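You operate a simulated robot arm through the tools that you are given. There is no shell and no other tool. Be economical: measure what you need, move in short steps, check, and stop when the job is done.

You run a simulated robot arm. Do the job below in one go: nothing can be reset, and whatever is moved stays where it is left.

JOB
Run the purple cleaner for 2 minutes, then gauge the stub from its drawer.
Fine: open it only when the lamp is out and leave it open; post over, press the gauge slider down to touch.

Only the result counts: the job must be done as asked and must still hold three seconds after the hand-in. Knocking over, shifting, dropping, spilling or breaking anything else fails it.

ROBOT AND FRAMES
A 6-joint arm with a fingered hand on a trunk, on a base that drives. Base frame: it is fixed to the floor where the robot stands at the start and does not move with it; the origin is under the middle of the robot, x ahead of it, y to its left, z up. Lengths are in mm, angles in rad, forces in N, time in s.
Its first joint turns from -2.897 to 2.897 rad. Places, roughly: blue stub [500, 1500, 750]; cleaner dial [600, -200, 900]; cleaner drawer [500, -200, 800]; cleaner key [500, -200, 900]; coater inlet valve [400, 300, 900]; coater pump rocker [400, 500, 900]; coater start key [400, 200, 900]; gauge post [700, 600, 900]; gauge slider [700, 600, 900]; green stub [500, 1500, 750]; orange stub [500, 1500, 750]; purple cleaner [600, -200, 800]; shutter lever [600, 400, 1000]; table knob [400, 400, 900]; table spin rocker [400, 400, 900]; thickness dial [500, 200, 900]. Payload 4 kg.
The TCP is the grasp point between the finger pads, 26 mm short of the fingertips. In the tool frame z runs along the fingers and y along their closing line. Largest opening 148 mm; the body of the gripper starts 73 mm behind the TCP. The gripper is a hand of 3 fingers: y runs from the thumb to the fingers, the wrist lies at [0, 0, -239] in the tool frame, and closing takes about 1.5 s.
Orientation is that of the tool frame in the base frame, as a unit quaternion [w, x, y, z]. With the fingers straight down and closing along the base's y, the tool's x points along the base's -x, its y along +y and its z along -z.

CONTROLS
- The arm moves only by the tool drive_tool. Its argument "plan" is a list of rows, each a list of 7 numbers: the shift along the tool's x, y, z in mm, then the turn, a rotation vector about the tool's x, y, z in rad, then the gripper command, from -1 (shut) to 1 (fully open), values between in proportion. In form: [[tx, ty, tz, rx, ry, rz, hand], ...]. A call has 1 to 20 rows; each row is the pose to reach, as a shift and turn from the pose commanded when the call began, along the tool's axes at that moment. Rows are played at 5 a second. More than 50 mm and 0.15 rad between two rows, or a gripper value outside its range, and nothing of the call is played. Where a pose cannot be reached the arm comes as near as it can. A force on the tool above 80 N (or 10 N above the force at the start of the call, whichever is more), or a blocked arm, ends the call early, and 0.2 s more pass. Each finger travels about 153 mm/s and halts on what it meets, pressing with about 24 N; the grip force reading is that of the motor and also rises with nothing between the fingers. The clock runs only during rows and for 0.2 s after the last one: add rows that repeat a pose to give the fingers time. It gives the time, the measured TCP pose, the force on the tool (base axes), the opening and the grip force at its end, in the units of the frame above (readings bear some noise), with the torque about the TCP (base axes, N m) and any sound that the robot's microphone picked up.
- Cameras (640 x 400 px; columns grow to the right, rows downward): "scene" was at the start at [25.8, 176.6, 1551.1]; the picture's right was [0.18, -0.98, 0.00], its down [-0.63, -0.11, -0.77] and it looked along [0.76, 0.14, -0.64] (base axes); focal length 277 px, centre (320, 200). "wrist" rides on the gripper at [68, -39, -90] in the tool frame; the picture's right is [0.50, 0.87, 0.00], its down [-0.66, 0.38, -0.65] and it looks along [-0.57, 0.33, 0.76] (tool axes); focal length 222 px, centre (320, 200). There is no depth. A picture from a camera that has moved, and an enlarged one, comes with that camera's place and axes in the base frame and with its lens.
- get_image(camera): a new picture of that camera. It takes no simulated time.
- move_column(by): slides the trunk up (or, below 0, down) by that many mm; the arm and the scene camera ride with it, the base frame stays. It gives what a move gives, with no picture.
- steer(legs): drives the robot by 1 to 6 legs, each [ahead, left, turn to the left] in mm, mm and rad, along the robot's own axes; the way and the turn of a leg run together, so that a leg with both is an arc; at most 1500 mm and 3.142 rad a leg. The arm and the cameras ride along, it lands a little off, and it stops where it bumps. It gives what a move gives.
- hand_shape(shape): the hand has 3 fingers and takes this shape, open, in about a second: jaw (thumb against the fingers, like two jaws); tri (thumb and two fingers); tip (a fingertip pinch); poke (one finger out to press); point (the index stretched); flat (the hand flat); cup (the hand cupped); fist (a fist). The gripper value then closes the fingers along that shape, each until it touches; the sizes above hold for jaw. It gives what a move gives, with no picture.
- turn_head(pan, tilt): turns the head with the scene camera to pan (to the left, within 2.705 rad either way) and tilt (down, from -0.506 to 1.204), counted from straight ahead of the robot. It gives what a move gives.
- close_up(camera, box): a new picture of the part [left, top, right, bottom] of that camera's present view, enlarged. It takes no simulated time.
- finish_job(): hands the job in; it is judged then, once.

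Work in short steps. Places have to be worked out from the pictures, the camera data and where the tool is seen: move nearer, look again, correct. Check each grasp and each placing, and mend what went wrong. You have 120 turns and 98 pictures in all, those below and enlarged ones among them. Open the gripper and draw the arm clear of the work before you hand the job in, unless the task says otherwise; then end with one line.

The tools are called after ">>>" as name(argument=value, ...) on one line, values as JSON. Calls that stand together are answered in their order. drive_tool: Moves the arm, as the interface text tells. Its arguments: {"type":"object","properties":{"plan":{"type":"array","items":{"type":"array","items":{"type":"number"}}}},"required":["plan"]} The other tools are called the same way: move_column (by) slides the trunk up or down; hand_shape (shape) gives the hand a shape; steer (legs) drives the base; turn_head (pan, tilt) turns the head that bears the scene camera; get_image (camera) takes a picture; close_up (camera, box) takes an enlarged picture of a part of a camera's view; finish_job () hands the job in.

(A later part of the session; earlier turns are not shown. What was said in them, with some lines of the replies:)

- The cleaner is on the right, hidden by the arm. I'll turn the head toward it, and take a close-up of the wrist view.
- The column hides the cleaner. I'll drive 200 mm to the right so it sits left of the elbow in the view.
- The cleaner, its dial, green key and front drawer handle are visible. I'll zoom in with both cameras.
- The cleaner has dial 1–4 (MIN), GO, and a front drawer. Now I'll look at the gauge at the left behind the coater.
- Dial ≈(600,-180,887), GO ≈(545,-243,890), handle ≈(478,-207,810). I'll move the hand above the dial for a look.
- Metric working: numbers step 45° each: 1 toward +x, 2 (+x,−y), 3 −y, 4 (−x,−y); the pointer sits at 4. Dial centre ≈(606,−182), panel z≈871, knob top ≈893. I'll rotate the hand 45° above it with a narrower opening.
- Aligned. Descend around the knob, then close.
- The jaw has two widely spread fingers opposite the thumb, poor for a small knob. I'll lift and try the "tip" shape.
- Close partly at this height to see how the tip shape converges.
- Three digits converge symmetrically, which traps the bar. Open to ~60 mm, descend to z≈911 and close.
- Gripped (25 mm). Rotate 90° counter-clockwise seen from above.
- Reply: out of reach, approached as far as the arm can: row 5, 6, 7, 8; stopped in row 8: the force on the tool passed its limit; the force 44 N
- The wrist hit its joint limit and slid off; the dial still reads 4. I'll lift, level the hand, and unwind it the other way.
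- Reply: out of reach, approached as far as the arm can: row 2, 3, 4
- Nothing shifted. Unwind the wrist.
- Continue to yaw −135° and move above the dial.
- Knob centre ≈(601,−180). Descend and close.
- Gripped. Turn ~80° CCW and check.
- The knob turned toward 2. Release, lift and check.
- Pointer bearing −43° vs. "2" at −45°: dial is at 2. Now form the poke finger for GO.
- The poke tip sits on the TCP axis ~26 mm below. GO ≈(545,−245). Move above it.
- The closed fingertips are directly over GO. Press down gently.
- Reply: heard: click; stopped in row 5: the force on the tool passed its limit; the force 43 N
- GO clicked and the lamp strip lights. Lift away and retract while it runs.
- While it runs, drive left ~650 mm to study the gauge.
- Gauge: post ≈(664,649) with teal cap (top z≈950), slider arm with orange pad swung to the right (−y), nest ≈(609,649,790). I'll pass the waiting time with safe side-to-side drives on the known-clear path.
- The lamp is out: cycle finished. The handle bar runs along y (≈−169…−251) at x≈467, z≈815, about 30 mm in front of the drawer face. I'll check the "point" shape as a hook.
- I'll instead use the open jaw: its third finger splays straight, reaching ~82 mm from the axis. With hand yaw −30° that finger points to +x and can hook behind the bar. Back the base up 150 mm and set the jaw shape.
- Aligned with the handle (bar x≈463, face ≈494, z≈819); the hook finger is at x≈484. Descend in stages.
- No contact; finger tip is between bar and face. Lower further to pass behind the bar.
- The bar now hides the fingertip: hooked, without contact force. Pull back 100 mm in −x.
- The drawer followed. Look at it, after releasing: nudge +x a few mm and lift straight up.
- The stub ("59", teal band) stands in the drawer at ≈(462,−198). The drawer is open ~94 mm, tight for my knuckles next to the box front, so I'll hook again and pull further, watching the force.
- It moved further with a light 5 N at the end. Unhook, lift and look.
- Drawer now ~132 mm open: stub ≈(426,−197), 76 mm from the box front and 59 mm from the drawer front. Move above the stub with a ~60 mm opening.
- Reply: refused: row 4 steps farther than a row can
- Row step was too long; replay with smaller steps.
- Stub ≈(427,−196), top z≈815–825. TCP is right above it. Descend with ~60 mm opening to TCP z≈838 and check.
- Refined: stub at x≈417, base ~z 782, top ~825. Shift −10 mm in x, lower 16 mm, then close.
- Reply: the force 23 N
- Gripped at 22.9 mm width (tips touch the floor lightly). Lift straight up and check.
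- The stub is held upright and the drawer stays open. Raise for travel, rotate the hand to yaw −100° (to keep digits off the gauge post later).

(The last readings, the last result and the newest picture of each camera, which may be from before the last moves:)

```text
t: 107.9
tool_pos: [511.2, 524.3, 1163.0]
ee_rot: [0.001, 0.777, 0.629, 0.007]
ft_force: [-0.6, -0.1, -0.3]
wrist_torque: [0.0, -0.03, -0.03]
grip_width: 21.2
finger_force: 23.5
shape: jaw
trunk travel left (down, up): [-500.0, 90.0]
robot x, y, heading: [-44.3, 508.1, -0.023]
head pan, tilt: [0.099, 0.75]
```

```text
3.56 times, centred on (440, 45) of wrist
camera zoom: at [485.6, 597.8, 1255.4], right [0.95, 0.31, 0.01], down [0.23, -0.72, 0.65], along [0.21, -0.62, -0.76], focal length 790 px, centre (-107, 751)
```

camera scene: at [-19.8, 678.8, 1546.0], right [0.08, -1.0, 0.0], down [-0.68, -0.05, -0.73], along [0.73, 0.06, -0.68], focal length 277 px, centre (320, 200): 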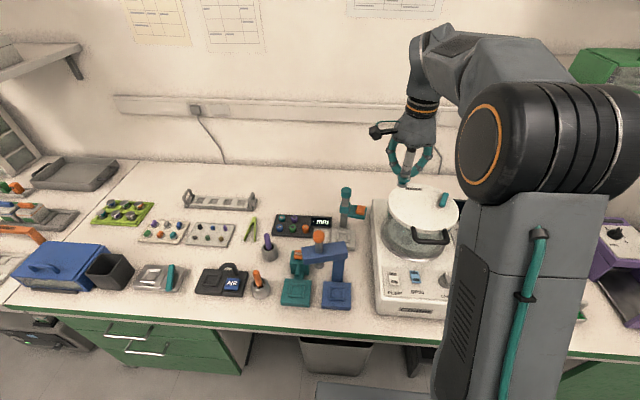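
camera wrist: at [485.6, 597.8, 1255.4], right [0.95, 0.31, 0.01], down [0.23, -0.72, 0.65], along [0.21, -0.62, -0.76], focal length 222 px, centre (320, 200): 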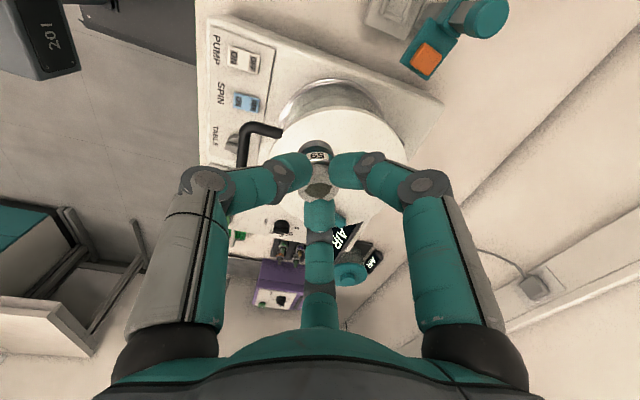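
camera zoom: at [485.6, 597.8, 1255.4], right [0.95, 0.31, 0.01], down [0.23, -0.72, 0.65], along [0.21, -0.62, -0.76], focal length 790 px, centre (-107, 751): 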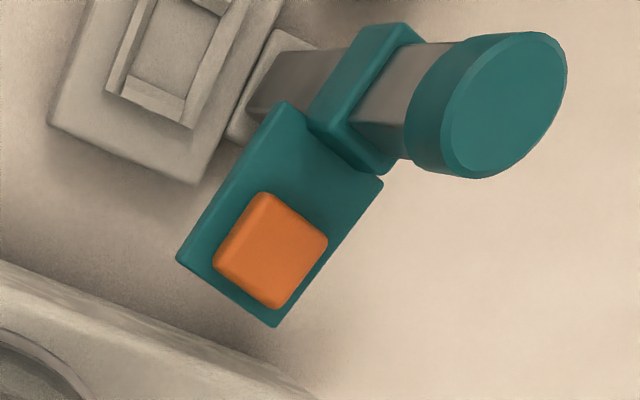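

Gauge: cap top ≈(655,647,968), orange pad ≈(644,596,896), nest ≈(601,648), top z≈800. To keep the palm off the post I'll tilt the hand 15° back toward the robot and move over the nest.

>>> drive_tool(plan=[[34, 12, 0, 0, 0, 0, -1], [68, 25, 0, -0.05, 0.011, 0, -1], [102, 38, 0, -0.12, 0.025, 0, -1], [137, 51, 0, -0.19, 0.04, 0, -1], [137, 51, 40, -0.254, 0.054, 0, -1], [137, 51, 83, -0.254, 0.054, 0, -1], [137, 51, 83, -0.254, 0.054, 0, -1]])

>>> get_image(camera="wrist")

>>> close_up(camera="scene", box=[270, 130, 420, 310])

```text
t: 109.5
tool_pos: [590.0, 649.7, 1082.8]
ee_rot: [0.083, 0.77, 0.623, 0.108]
ft_force: [-0.5, 0.3, -0.6]
wrist_torque: [-0.02, 0.0, -0.01]
grip_width: 21.1
finger_force: 24.1
shape: jaw
trunk travel left (down, up): [-500.0, 90.0]
robot x, y, heading: [-48.6, 511.5, -0.015]
head pan, tilt: [0.099, 0.75]
```

```text
24 pictures are left
camera wrist: at [542.9, 724.1, 1165.1], right [0.92, 0.31, 0.26], down [0.05, -0.72, 0.69], along [0.4, -0.62, -0.68], focal length 222 px, centre (320, 200)
```

wrist: 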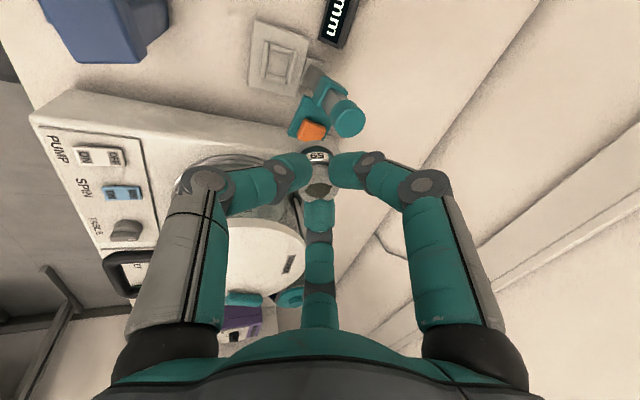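

```text
2.22 times, centred on (345, 220) of scene
camera zoom: at [-19.4, 679.0, 1546.0], right [0.08, -1.0, 0.0], down [-0.68, -0.06, -0.73], along [0.73, 0.06, -0.68], focal length 615 px, centre (264, 156)
```

zoom: 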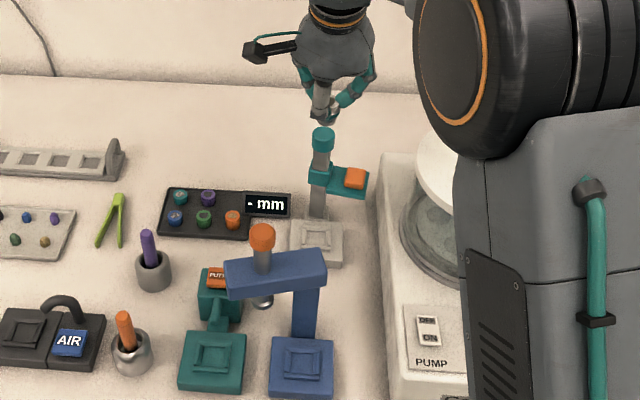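

Nest estimate (602,650) from averaged rays. With the 15° tilt, TCP x should be ≈595. Descend to TCP z≈880.

>>> drive_tool(plan=[[-2, -9, 39, 0, 0, 0, -1], [-4, -18, 79, 0, 0, 0, -1], [-6, -27.5, 118, 0, 0, 0, -1], [-8, -37, 158, 0, 0, 0, -1], [-9.8, -46.2, 197, 0, 0, 0, -1], [-9.8, -46.2, 197, 0, 0, 0, -1]])

>>> get_image(camera="wrist")

>>> close_up(camera="scene", box=[310, 150, 390, 260])

```text
t: 110.9
tool_pos: [596.5, 653.2, 879.9]
ee_rot: [0.082, 0.77, 0.624, 0.108]
ft_force: [0.2, -0.1, -1.1]
wrist_torque: [0.02, 0.02, -0.02]
grip_width: 21.2
finger_force: 24.4
shape: jaw
trunk travel left (down, up): [-500.0, 90.0]
robot x, y, heading: [-48.3, 511.6, -0.019]
head pan, tilt: [0.099, 0.75]
```

```text
22 pictures are left
camera wrist: at [548.5, 726.4, 962.1], right [0.92, 0.31, 0.26], down [0.05, -0.72, 0.69], along [0.4, -0.62, -0.68], focal length 222 px, centre (320, 200)
```

wrist: 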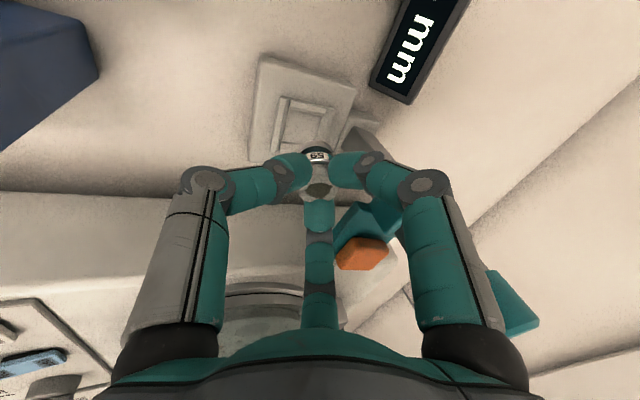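

```text
3.64 times, centred on (350, 205) of scene
camera zoom: at [-19.5, 679.0, 1546.0], right [0.08, -1.0, 0.0], down [-0.68, -0.06, -0.73], along [0.73, 0.06, -0.68], focal length 1006 px, centre (211, 182)
```

zoom: 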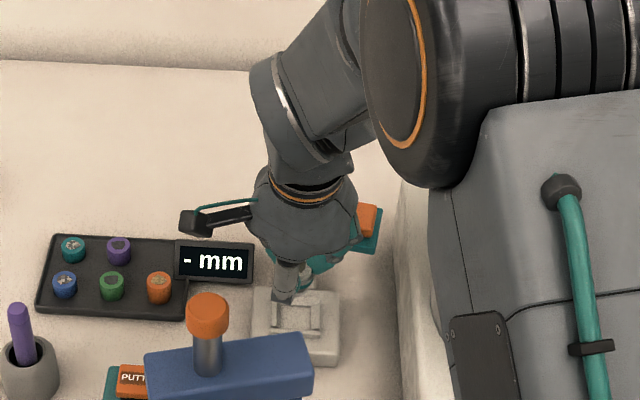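

>>> close_up(camera="wrist", box=[230, 40, 390, 200])

```text
2.50 times, centred on (310, 120) of wrist
camera zoom: at [548.5, 726.4, 962.1], right [0.92, 0.31, 0.26], down [0.05, -0.72, 0.69], along [0.4, -0.62, -0.68], focal length 555 px, centre (345, 400)
```

zoom: 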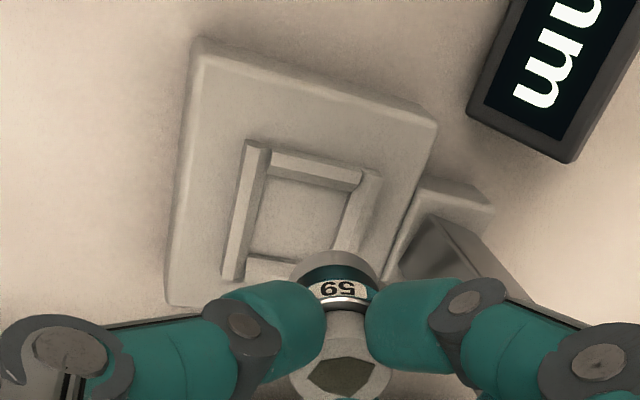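

The zoom shows nest and stub clearly: nest centre ≈(606,650,790); stub bottom is ~38 mm ahead of the TCP along the tool axis. Correct by ~1.5 mm and lower to just above the nest walls.

>>> drive_tool(plan=[[-1, -3, 13, 0, 0, 0, -1], [-2, -5.6, 26, 0, 0, 0, -1], [-3.1, -8.3, 38.4, 0, 0, 0, -1], [-3.1, -8.3, 38.4, 0, 0, 0, -1]])

>>> close_up(camera="wrist", box=[230, 60, 390, 220])

>>> close_up(camera="scene", box=[310, 170, 390, 260])

```text
t: 111.9
tool_pos: [598.0, 649.2, 840.5]
ee_rot: [0.082, 0.77, 0.623, 0.108]
ft_force: [0.1, 0.3, 0.8]
wrist_torque: [0.02, 0.0, 0.02]
grip_width: 21.1
finger_force: 24.3
shape: jaw
trunk travel left (down, up): [-500.0, 90.0]
robot x, y, heading: [-48.0, 512.1, -0.02]
head pan, tilt: [0.099, 0.75]
```

```text
2.50 times, centred on (310, 140) of wrist
camera zoom: at [550.4, 723.9, 923.0], right [0.92, 0.31, 0.26], down [0.05, -0.72, 0.69], along [0.4, -0.62, -0.68], focal length 555 px, centre (345, 350)
```

zoom: 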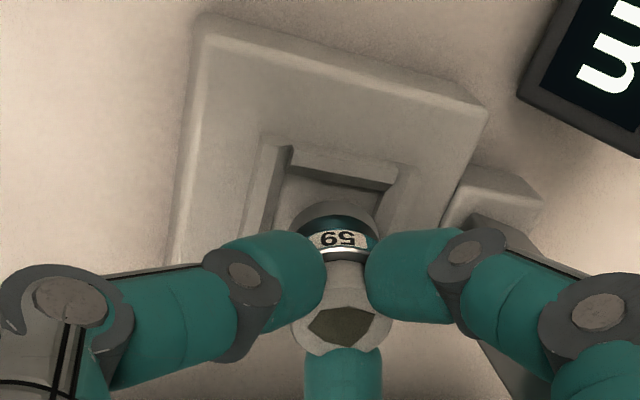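

```text
4.44 times, centred on (350, 215) of scene
camera zoom: at [-19.6, 679.0, 1546.0], right [0.08, -1.0, 0.0], down [-0.68, -0.06, -0.73], along [0.73, 0.06, -0.68], focal length 1230 px, centre (187, 133)
```

zoom: 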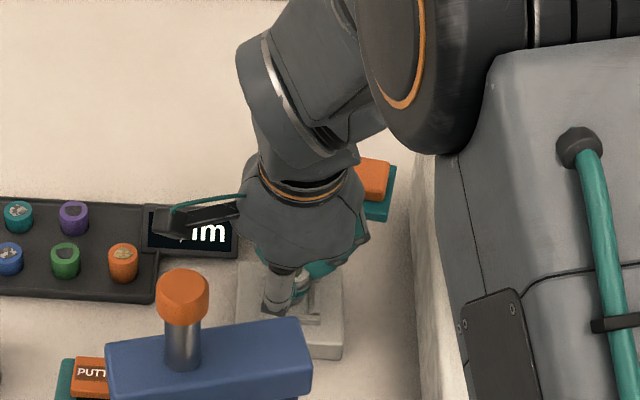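

Close: stub bottom should shift ~2 mm toward −x. Lower a few mm to feel contact.

>>> drive_tool(plan=[[-0.8, -2, -0.5, 0, 0, 0, -1], [-1, -2.6, 1.5, 0, 0, 0, -1], [-1.1, -3.1, 3.5, 0, 0, 0, -1], [-1.1, -3.1, 3.5, 0, 0, 0, -1]])

>>> close_up(camera="wrist", box=[230, 60, 390, 220])

```text
t: 112.9
tool_pos: [596.9, 647.5, 835.8]
ee_rot: [0.082, 0.771, 0.623, 0.107]
ft_force: [-0.4, 0.0, -1.7]
wrist_torque: [0.01, 0.02, 0.02]
grip_width: 21.0
finger_force: 24.4
shape: jaw
trunk travel left (down, up): [-500.0, 90.0]
robot x, y, heading: [-48.2, 509.0, -0.022]
head pan, tilt: [0.099, 0.75]
```

```text
2.50 times, centred on (310, 140) of wrist
camera zoom: at [549.0, 722.2, 918.7], right [0.92, 0.31, 0.26], down [0.05, -0.72, 0.69], along [0.4, -0.62, -0.68], focal length 555 px, centre (345, 350)
```

zoom: 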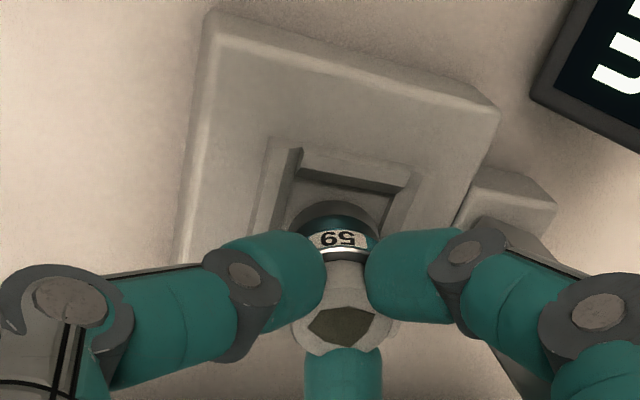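

Well centred. Continue down 5 mm.

>>> drive_tool(plan=[[-0.1, -0.5, 2, 0, 0, 0, -1], [-0.2, -0.9, 3.5, 0, 0, 0, -1], [-0.3, -1.3, 5, 0, 0, 0, -1], [-0.3, -1.3, 5, 0, 0, 0, -1]])

```text
t: 113.9
tool_pos: [596.2, 648.2, 831.9]
ee_rot: [0.082, 0.77, 0.624, 0.108]
ft_force: [-1.0, 2.9, 15.3]
wrist_torque: [0.02, 0.03, -0.05]
grip_width: 22.0
finger_force: 23.8
shape: jaw
trunk travel left (down, up): [-500.0, 90.0]
robot x, y, heading: [-46.0, 507.9, -0.02]
head pan, tilt: [0.099, 0.75]
```

Contact (15 N). Release slightly and look.

>>> drive_tool(plan=[[0, 0, 0, 0, 0, 0, -0.6], [0, 0, 0, 0, 0, 0, -0.5], [0, 0, 0, 0, 0, 0, -0.45], [0, 0, 0, 0, 0, 0, -0.45]])

>>> close_up(camera="wrist", box=[210, 60, 410, 220])

```text
t: 114.9
tool_pos: [595.6, 648.4, 830.0]
ee_rot: [0.082, 0.77, 0.623, 0.106]
ft_force: [-1.0, 0.1, 0.4]
wrist_torque: [0.0, 0.01, -0.02]
grip_width: 40.3
finger_force: 0.2
shape: jaw
trunk travel left (down, up): [-500.0, 90.0]
robot x, y, heading: [-47.2, 508.9, -0.022]
head pan, tilt: [0.099, 0.75]
```

```text
2.50 times, centred on (310, 140) of wrist
camera zoom: at [548.7, 721.9, 913.1], right [0.92, 0.31, 0.26], down [0.05, -0.72, 0.69], along [0.4, -0.62, -0.68], focal length 555 px, centre (345, 350)
```

zoom: 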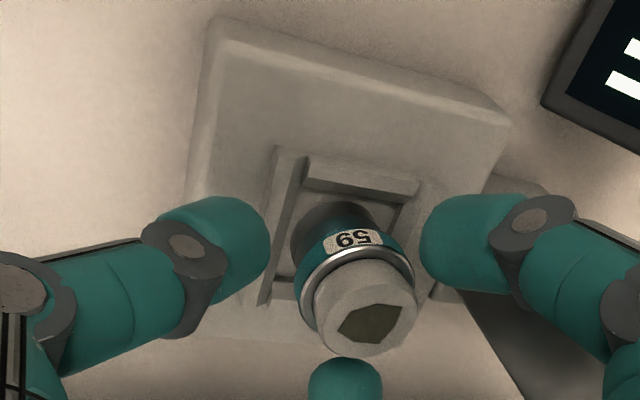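

The stub stands upright in the nest. Retract straight up (base z), watching clearance.

>>> drive_tool(plan=[[0.8, 3.8, -14.5, 0, 0, 0, -0.4], [1.6, 7.5, -29, 0, 0, 0, -0.4], [3.2, 15, -58, 0, 0, 0, -0.4], [5.3, 25, -97, 0, 0, 0, -0.4], [7.4, 35, -135, 0, 0, 0, -0.4], [9.5, 45, -174, 0, 0, 0, -0.4], [11.7, 55, -212, 0, 0, 0, -0.4], [11.7, 55, -212, 0, 0, 0, -0.4]])

>>> close_up(camera="scene", box=[300, 170, 400, 280])

```text
t: 116.7
tool_pos: [594.9, 643.4, 1050.8]
ee_rot: [0.083, 0.77, 0.624, 0.107]
ft_force: [1.1, -0.2, -0.6]
wrist_torque: [0.0, -0.01, -0.02]
grip_width: 44.3
finger_force: 0.0
shape: jaw
trunk travel left (down, up): [-500.0, 90.0]
robot x, y, heading: [-46.1, 507.4, -0.021]
head pan, tilt: [0.099, 0.75]
```

```text
3.64 times, centred on (350, 225) of scene
camera zoom: at [-20.0, 678.9, 1546.0], right [0.08, -1.0, 0.0], down [-0.68, -0.05, -0.73], along [0.73, 0.06, -0.68], focal length 1006 px, centre (211, 109)
```

zoom: 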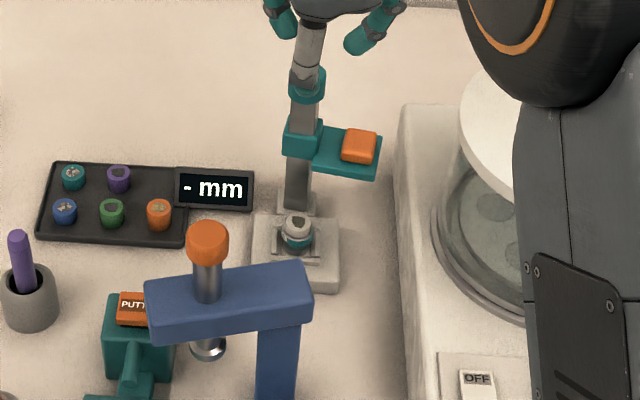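

The stub is seated. Now level the hand and move above the cap.

>>> drive_tool(plan=[[0.5, 2.5, -10, 0.04, -0.01, 0, -0.2], [1.6, 7.5, -29, 0.1, -0.02, 0, 0], [8, 35, -22, 0.17, -0.036, 0, 0], [15, 62, -14, 0.254, -0.054, 0, 0], [15, 62, -14, 0.254, -0.054, 0, 0]])

>>> drive_tool(plan=[[0, 0, 0, 0, 0, -0.14, 0], [0, 0, 0, 0, 0, -0.28, 0], [0, 0, 0, 0, 0, -0.42, 0], [0, 0, 0, 0, 0, -0.56, 0], [0, 0, 0, 0, 0, -0.7, 0], [0, 0, 0, 0, 0, -0.84, 0], [0, 0, 0, 0, 0, -0.98, 0], [0, 0, 0, 0, 0, -1.12, 0], [0, 0, 0, 0, 0, -1.25, 0], [0, 0, 0, 0, 0, -1.25, 0]])

>>> get_image(camera="wrist")

```text
t: 117.9
tool_pos: [654.0, 647.1, 1080.0]
ee_rot: [0.0, 0.777, 0.63, 0.005]
ft_force: [0.9, 0.4, 0.5]
wrist_torque: [-0.03, 0.03, 0.0]
grip_width: 73.7
finger_force: 0.1
shape: jaw
trunk travel left (down, up): [-500.0, 90.0]
robot x, y, heading: [-46.9, 512.2, -0.016]
head pan, tilt: [0.099, 0.75]
```

```text
t: 120.1
tool_pos: [654.3, 647.4, 1080.9]
ee_rot: [0.003, 0.26, 0.966, 0.005]
ft_force: [-0.2, -0.5, -0.5]
wrist_torque: [0.03, 0.0, -0.01]
grip_width: 73.8
finger_force: 0.0
shape: jaw
trunk travel left (down, up): [-500.0, 90.0]
robot x, y, heading: [-46.7, 512.4, -0.018]
head pan, tilt: [0.099, 0.75]
```

```text
14 pictures are left
camera wrist: at [573.3, 648.4, 1171.7], right [0.0, 1.0, 0.01], down [0.75, -0.01, 0.66], along [0.66, 0.0, -0.75], focal length 222 px, centre (320, 200)
```

wrist: 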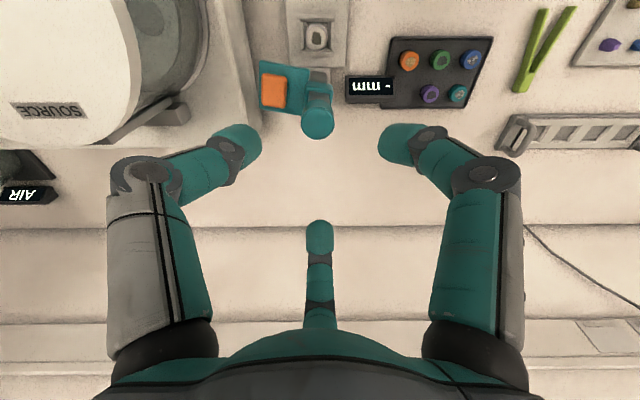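

The cap is at (656,646), directly beneath the TCP. Descend and grip it.

>>> drive_tool(plan=[[-1, 1, 40, 0, 0, 0, 0], [-1, 1, 75, 0, 0, 0, 0], [-1, 1, 98, 0, 0, 0, 0], [-1, 1, 109, 0, 0, 0, 0], [-1, 1, 109, 0, 0, 0, -0.4], [-1, 1, 109, 0, 0, 0, -0.7], [-1, 1, 109, 0, 0, 0, -1], [-1, 1, 109, 0, 0, 0, -1], [-1, 1, 109, 0, 0, 0, -1]])

>>> get_image(camera="wrist")

```text
t: 122.1
tool_pos: [653.4, 651.1, 970.0]
ee_rot: [0.003, 0.261, 0.965, 0.005]
ft_force: [0.4, 0.0, -4.3]
wrist_torque: [0.0, -0.12, -0.04]
grip_width: 25.0
finger_force: 24.1
shape: jaw
trunk travel left (down, up): [-500.0, 90.0]
robot x, y, heading: [-47.1, 506.7, -0.018]
head pan, tilt: [0.099, 0.75]
```

```text
13 pictures are left
camera wrist: at [574.8, 649.9, 1061.6], right [0.01, 1.0, 0.01], down [0.75, -0.01, 0.66], along [0.66, 0.0, -0.75], focal length 222 px, centre (320, 200)
```

wrist: 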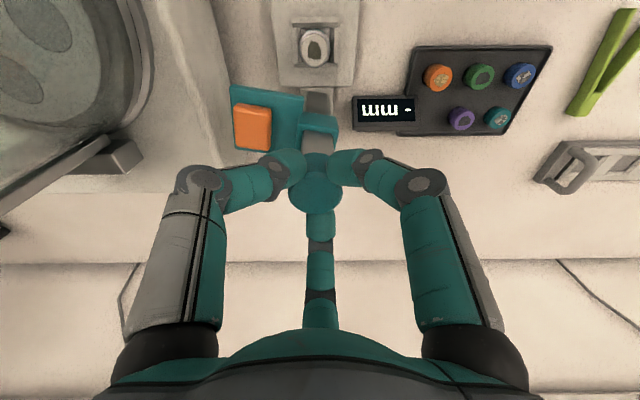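

Cap gripped. Turn clockwise 90° (rz +1.57).

>>> drive_tool(plan=[[0, 0, 0, 0, 0, 0.1, -1], [0, 0, 0, 0, 0, 0.2, -1], [0, 0, 0, 0, 0, 0.3, -1], [0, 0, 0, 0, 0, 0.4, -1], [0, 0, 0, 0, 0, 0.5, -1], [0, 0, 0, 0, 0, 0.6, -1], [0, 0, 0, 0, 0, 0.7, -1], [0, 0, 0, 0, 0, 0.8, -1], [0, 0, 0, 0, 0, 0.9, -1], [0, 0, 0, 0, 0, 1.0, -1], [0, 0, 0, 0, 0, 1.1, -1], [0, 0, 0, 0, 0, 1.2, -1], [0, 0, 0, 0, 0, 1.3, -1], [0, 0, 0, 0, 0, 1.4, -1], [0, 0, 0, 0, 0, 1.5, -1], [0, 0, 0, 0, 0, 1.57, -1], [0, 0, 0, 0, 0, 1.57, -1]])

>>> close_up(camera="scene", box=[290, 150, 410, 280])

```text
t: 125.7
tool_pos: [656.7, 649.8, 970.0]
ee_rot: [-0.001, 0.867, 0.498, 0.005]
ft_force: [17.5, 9.8, -13.1]
wrist_torque: [0.35, -0.05, 0.14]
grip_width: 21.0
finger_force: 24.4
shape: jaw
trunk travel left (down, up): [-500.0, 90.0]
robot x, y, heading: [-45.3, 509.9, -0.014]
head pan, tilt: [0.099, 0.75]
```

```text
3.08 times, centred on (350, 215) of scene
camera zoom: at [-16.4, 680.4, 1545.7], right [0.08, -1.0, 0.0], down [-0.68, -0.06, -0.73], along [0.73, 0.06, -0.68], focal length 852 px, centre (228, 154)
```

zoom: 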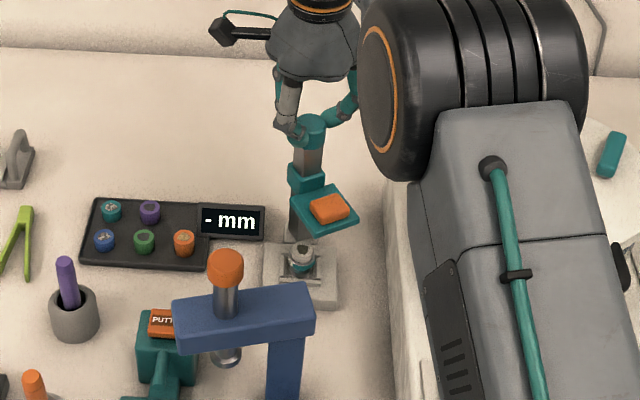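

The post turned ~60° then slipped; ~30° remain. Release, back off the yaw, re-grip and turn again.

>>> drive_tool(plan=[[0, 0, 0, 0, 0, 0, -0.3], [0, 0, 0, 0, 0, 0, 0], [0, 0, 0, 0, 0, 0, 0], [0, 0, 0, 0, 0, -0.14, 0], [0, 0, 0, 0, 0, -0.28, 0], [0, 0, 0, 0, 0, -0.42, 0], [0, 0, 0, 0, 0, -0.56, 0], [0, 0, 0, 0, 0, -0.7, 0], [0, 0, 0, 0, 0, -0.84, 0], [0, 0, 0, 0, 0, -0.98, 0], [0, 0, 0, 0, 0, -0.98, -0.4], [0, 0, 0, 0, 0, -0.98, -0.7], [0, 0, 0, 0, 0, -0.98, -1], [0, 0, 0, 0, 0, -0.98, -1], [0, 0, 0, 0, 0, -0.98, -1]])

>>> get_image(camera="wrist")

```text
t: 128.9
tool_pos: [654.6, 648.7, 970.0]
ee_rot: [0.002, 0.531, 0.848, 0.006]
ft_force: [2.1, -2.8, -1.3]
wrist_torque: [-0.12, -0.08, -0.03]
grip_width: 23.7
finger_force: 23.7
shape: jaw
trunk travel left (down, up): [-500.0, 90.0]
robot x, y, heading: [-46.9, 510.1, -0.014]
head pan, tilt: [0.099, 0.75]
```

```text
11 pictures are left
camera wrist: at [588.7, 692.8, 1062.3], right [0.56, 0.83, 0.01], down [0.62, -0.43, 0.66], along [0.55, -0.36, -0.75], focal length 222 px, centre (320, 200)
```

wrist: 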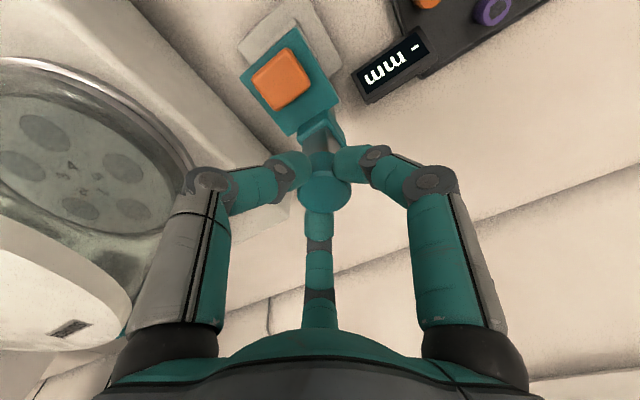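

>>> close_up(camera="scene", box=[310, 180, 390, 270])

```text
4.44 times, centred on (350, 225) of scene
camera zoom: at [-19.3, 678.7, 1546.0], right [0.08, -1.0, 0.0], down [-0.68, -0.05, -0.73], along [0.73, 0.06, -0.68], focal length 1230 px, centre (187, 89)
```

zoom: 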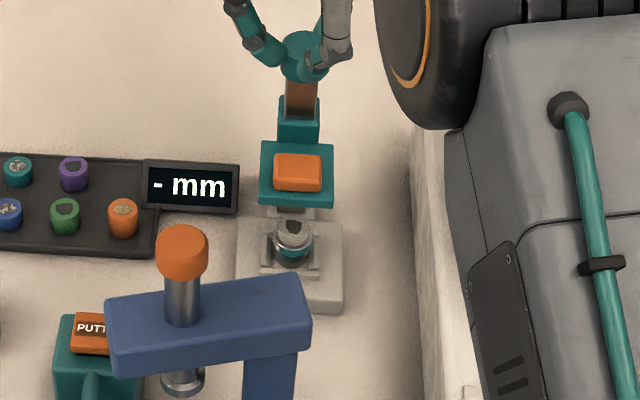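

The arm has snapped directly over the nest. Release gently, lift, and yaw to −102° with fingers shut.

>>> drive_tool(plan=[[0, 0, 0, 0, 0, 0, -0.4], [0, 0, 0, 0, 0, 0, 0], [0, 0, 0, 0, 0, 0, 0.1], [0, 0, -20, 0, 0, 0, 0.1], [0, 0, -50, 0, 0, 0, 0.1], [0, 0, -90, 0, 0, 0, 0], [0, 0, -110, 0, 0, 0.13, -0.4], [0, 0, -110, 0, 0, 0.26, -1], [0, 0, -110, 0, 0, 0.4, -1], [0, 0, -110, 0, 0, 0.53, -1], [0, 0, -110, 0, 0, 0.66, -1], [0, 0, -110, 0, 0, 0.66, -1]])

>>> close_up(camera="scene", box=[310, 180, 390, 270])

```text
t: 131.5
tool_pos: [654.1, 648.5, 1081.4]
ee_rot: [0.002, 0.778, 0.629, 0.006]
ft_force: [-0.1, 0.8, 0.0]
wrist_torque: [0.01, 0.0, -0.02]
grip_width: 0.0
finger_force: 23.7
shape: jaw
trunk travel left (down, up): [-500.0, 90.0]
robot x, y, heading: [-49.8, 509.2, -0.019]
head pan, tilt: [0.099, 0.75]
```

```text
4.44 times, centred on (350, 225) of scene
camera zoom: at [-19.7, 678.9, 1546.0], right [0.08, -1.0, 0.0], down [-0.68, -0.06, -0.73], along [0.73, 0.06, -0.68], focal length 1230 px, centre (187, 89)
```

zoom: 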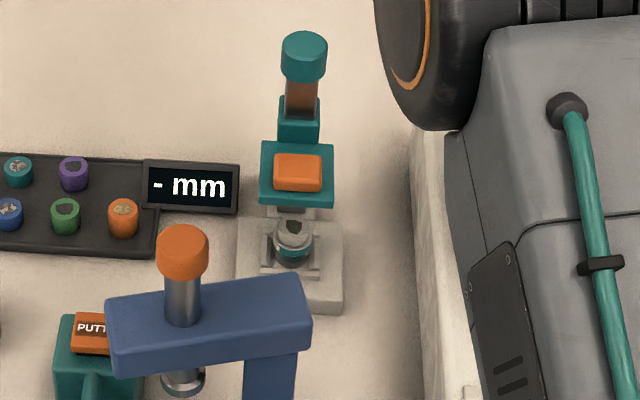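

Arm stays over the stub. Move above the orange pad with the 15° tilt.

>>> drive_tool(plan=[[-4, -20, 0, -0.06, 0.013, 0, -1], [-8, -40, 0, -0.13, 0.027, 0, -1], [-11, -58, 0, -0.19, 0.04, 0, -1], [-11, -58, 0, -0.254, 0.054, 0, -1], [-11, -58, 40, -0.254, 0.054, 0, -1], [-11, -58, 80, -0.254, 0.054, 0, -1], [-11, -58, 120, -0.254, 0.054, 0, -1], [-11, -58, 140, -0.254, 0.054, 0, -1], [-11, -58, 140, -0.254, 0.054, 0, -1]])

>>> close_up(camera="wrist", box=[210, 60, 410, 220])

```text
t: 133.5
tool_pos: [596.2, 650.9, 941.1]
ee_rot: [0.082, 0.77, 0.623, 0.107]
ft_force: [0.2, 0.6, 0.5]
wrist_torque: [-0.01, 0.0, 0.0]
grip_width: 0.0
finger_force: 24.1
shape: jaw
trunk travel left (down, up): [-500.0, 90.0]
robot x, y, heading: [-47.1, 508.9, -0.018]
head pan, tilt: [0.099, 0.75]
```

```text
2.50 times, centred on (310, 140) of wrist
camera zoom: at [548.0, 724.5, 1023.5], right [0.92, 0.31, 0.26], down [0.05, -0.72, 0.69], along [0.4, -0.62, -0.68], focal length 555 px, centre (345, 350)
```

zoom: 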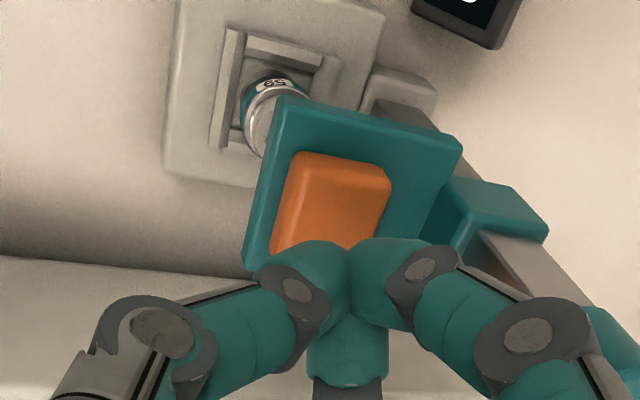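

Fingertips are nearly over the pad; shift +4 mm y and press down, in steps.

>>> drive_tool(plan=[[3.4, -3.3, 9.7, 0, 0, 0, -1], [2.9, -5.9, 19.3, 0, 0, 0, -1], [2.6, -7.1, 24, 0, 0, 0, -1], [2.4, -8.4, 29, 0, 0, 0, -1], [2.1, -9.6, 34, 0, 0, 0, -1], [1.8, -10.9, 38.6, 0, 0, 0, -1]])

>>> close_up(camera="scene", box=[290, 180, 390, 280])

```text
t: 134.9
tool_pos: [594.9, 655.4, 900.8]
ee_rot: [0.082, 0.771, 0.623, 0.107]
ft_force: [-0.2, 1.0, 0.1]
wrist_torque: [-0.01, 0.04, 0.0]
grip_width: 0.0
finger_force: 23.8
shape: jaw
trunk travel left (down, up): [-500.0, 90.0]
robot x, y, heading: [-50.1, 509.2, -0.017]
head pan, tilt: [0.099, 0.75]
```

```text
4.00 times, centred on (340, 230) of scene
camera zoom: at [-19.8, 678.9, 1546.0], right [0.08, -1.0, 0.0], down [-0.68, -0.06, -0.73], along [0.73, 0.06, -0.68], focal length 1107 px, centre (240, 80)
```

zoom: 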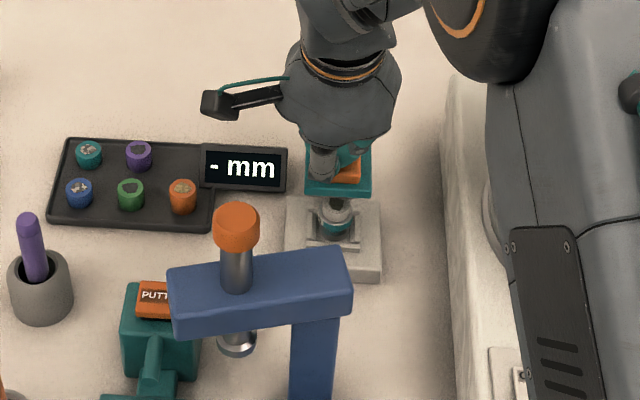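

Little force so far; keep pressing down another 20 mm.

>>> drive_tool(plan=[[-0.2, -1, 3.9, 0, 0, 0, -1], [-0.4, -2, 7.7, 0, 0, 0, -1], [-0.6, -3, 11.6, 0, 0, 0, -1], [-0.8, -4, 15.5, 0, 0, 0, -1], [-1, -5, 19.3, 0, 0, 0, -1]])

>>> close_up(camera="scene", box=[300, 180, 390, 280])

```text
t: 136.1
tool_pos: [595.5, 656.4, 881.7]
ee_rot: [0.081, 0.77, 0.624, 0.107]
ft_force: [0.2, -0.9, -0.1]
wrist_torque: [0.0, -0.03, 0.0]
grip_width: 0.0
finger_force: 24.2
shape: jaw
trunk travel left (down, up): [-500.0, 90.0]
robot x, y, heading: [-47.5, 512.0, -0.018]
head pan, tilt: [0.099, 0.75]
```

```text
4.00 times, centred on (345, 230) of scene
camera zoom: at [-19.9, 678.9, 1546.0], right [0.08, -1.0, 0.0], down [-0.68, -0.06, -0.73], along [0.73, 0.06, -0.68], focal length 1107 px, centre (220, 80)
```

zoom: 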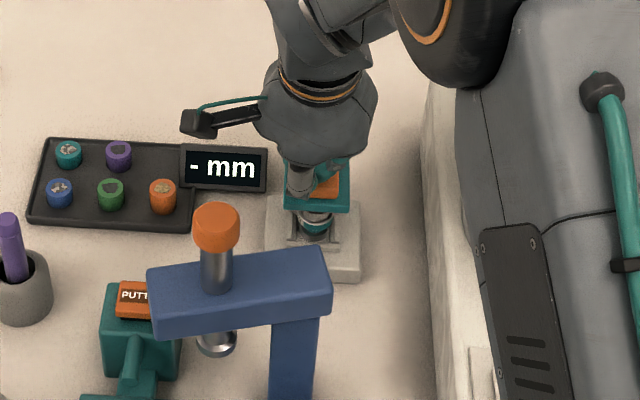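

The slider follows down. Continue in small steps until contact force appears.

>>> drive_tool(plan=[[-0.1, -0.5, 1.9, 0, 0, 0, -1], [-0.2, -1, 3.9, 0, 0, 0, -1], [-0.3, -1.5, 5.8, 0, 0, 0, -1], [-0.4, -2, 7.7, 0, 0, 0, -1], [-0.5, -2.5, 9.7, 0, 0, 0, -1]])

```text
t: 137.3
tool_pos: [596.2, 655.1, 872.1]
ee_rot: [0.082, 0.77, 0.623, 0.107]
ft_force: [-2.2, 0.6, 4.9]
wrist_torque: [-0.03, 0.06, -0.04]
grip_width: 0.0
finger_force: 23.9
shape: jaw
trunk travel left (down, up): [-500.0, 90.0]
robot x, y, heading: [-44.7, 508.0, -0.022]
head pan, tilt: [0.099, 0.75]
```

Force is rising to 5 N. A few more millimetres, then read the display.

>>> drive_tool(plan=[[0, -0.3, 1, 0, 0, 0, -1], [-0.1, -0.5, 2, 0, 0, 0, -1], [-0.1, -0.8, 3, 0, 0, 0, -1], [-0.1, -0.8, 3, 0, 0, 0, -1]])

>>> close_up(camera="scene", box=[300, 180, 390, 280])

```text
t: 138.3
tool_pos: [596.0, 655.3, 870.6]
ee_rot: [0.082, 0.77, 0.624, 0.108]
ft_force: [-6.0, -0.1, 22.1]
wrist_torque: [-0.09, 0.11, -0.04]
grip_width: 0.0
finger_force: 23.5
shape: jaw
trunk travel left (down, up): [-500.0, 90.0]
robot x, y, heading: [-45.1, 508.0, -0.018]
head pan, tilt: [0.099, 0.75]
```

```text
4.00 times, centred on (345, 230) of scene
camera zoom: at [-22.4, 678.5, 1546.3], right [0.08, -1.0, 0.0], down [-0.68, -0.05, -0.73], along [0.73, 0.06, -0.68], focal length 1107 px, centre (220, 80)
```

zoom: 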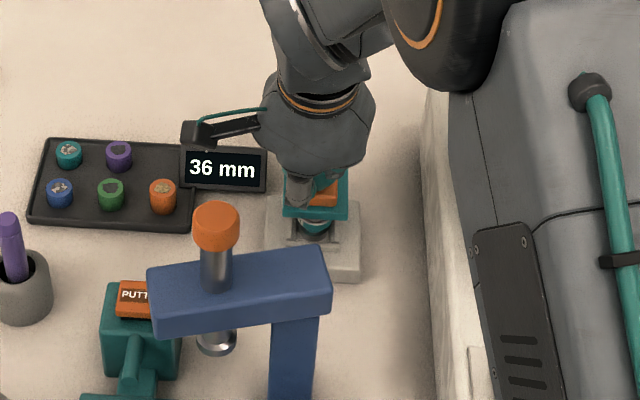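

The display reads 36 mm: touched. Raise the hand straight up and check that it holds.

>>> drive_tool(plan=[[0.3, 1.3, -5, 0, 0, 0, -1], [0.8, 3.8, -14.5, 0, 0, 0, -1], [2, 10, -38.6, 0, 0, 0, -1], [4, 20, -77, 0, 0, 0, -1], [6, 30, -116, 0, 0, 0, -1], [8, 40, -155, 0, 0, 0, -1], [10.5, 50, -193, 0, 0, 0, -1], [12, 57, -222, 0, 0, 0, -1], [12, 57, -222, 0, 0, 0, -0.5], [12, 57, -222, 0, 0, 0, 0.5], [12, 57, -222, 0, 0, 0, 1], [12, 57, -222, 0, 0, 0, 1], [12, 57, -222, 0, 0, 0, 1]])

>>> close_up(camera="scene", box=[290, 170, 400, 290])

```text
t: 141.1
tool_pos: [591.3, 654.1, 1097.7]
ee_rot: [0.083, 0.77, 0.624, 0.106]
ft_force: [-0.8, 0.3, -1.4]
wrist_torque: [0.0, 0.02, 0.0]
grip_width: 147.8
finger_force: 0.1
shape: jaw
trunk travel left (down, up): [-500.0, 90.0]
robot x, y, heading: [-46.2, 506.2, -0.025]
head pan, tilt: [0.099, 0.75]
```

```text
3.33 times, centred on (345, 230) of scene
camera zoom: at [-19.8, 678.9, 1546.0], right [0.08, -1.0, 0.0], down [-0.68, -0.06, -0.73], along [0.73, 0.06, -0.68], focal length 922 px, centre (237, 100)
```

zoom: 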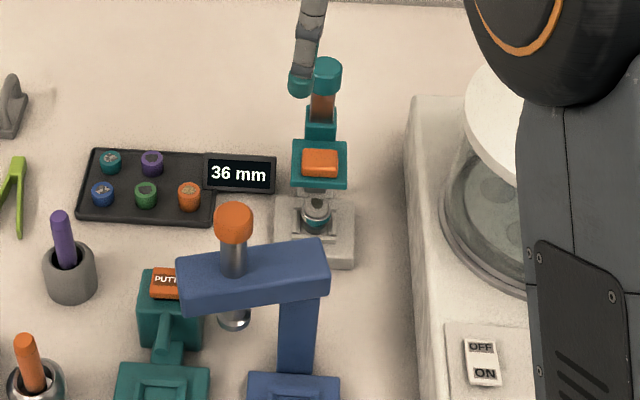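

The reading 36 mm stays on the display (slider sprung back). One last check that the drawer is still open.

>>> turn_head(pan=-0.75, tilt=0.6)

>>> get_image(camera="scene")

```text
t: 142.3
tool_pos: [591.4, 653.3, 1097.9]
ee_rot: [0.083, 0.77, 0.623, 0.108]
ft_force: [0.2, 0.6, -0.8]
wrist_torque: [0.02, -0.03, -0.03]
grip_width: 147.8
finger_force: 0.1
shape: jaw
trunk travel left (down, up): [-500.0, 90.0]
robot x, y, heading: [-45.8, 510.3, -0.02]
head pan, tilt: [-0.75, 0.6]
```

```text
3 pictures are left
camera scene: at [-38.8, 610.8, 1558.9], right [-0.7, -0.72, 0.0], down [-0.41, 0.39, -0.82], along [0.59, -0.57, -0.57], focal length 277 px, centre (320, 200)
```

scene: 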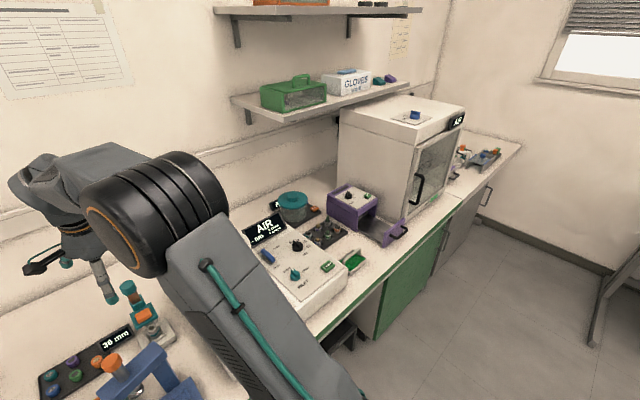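

The drawer is still open, the gauge shows 36 mm, the hand is open and clear. Handing in.

>>> finish_job()

```text
The job is handed in.
```

The purple cleaner ran its 2-minute cycle, I opened its drawer only after the lamp was out and left it open, and the stub from it (labelled 59) gauged at 36 mm; the slider rose back when I lifted the hand, but the reading stayed on the display.
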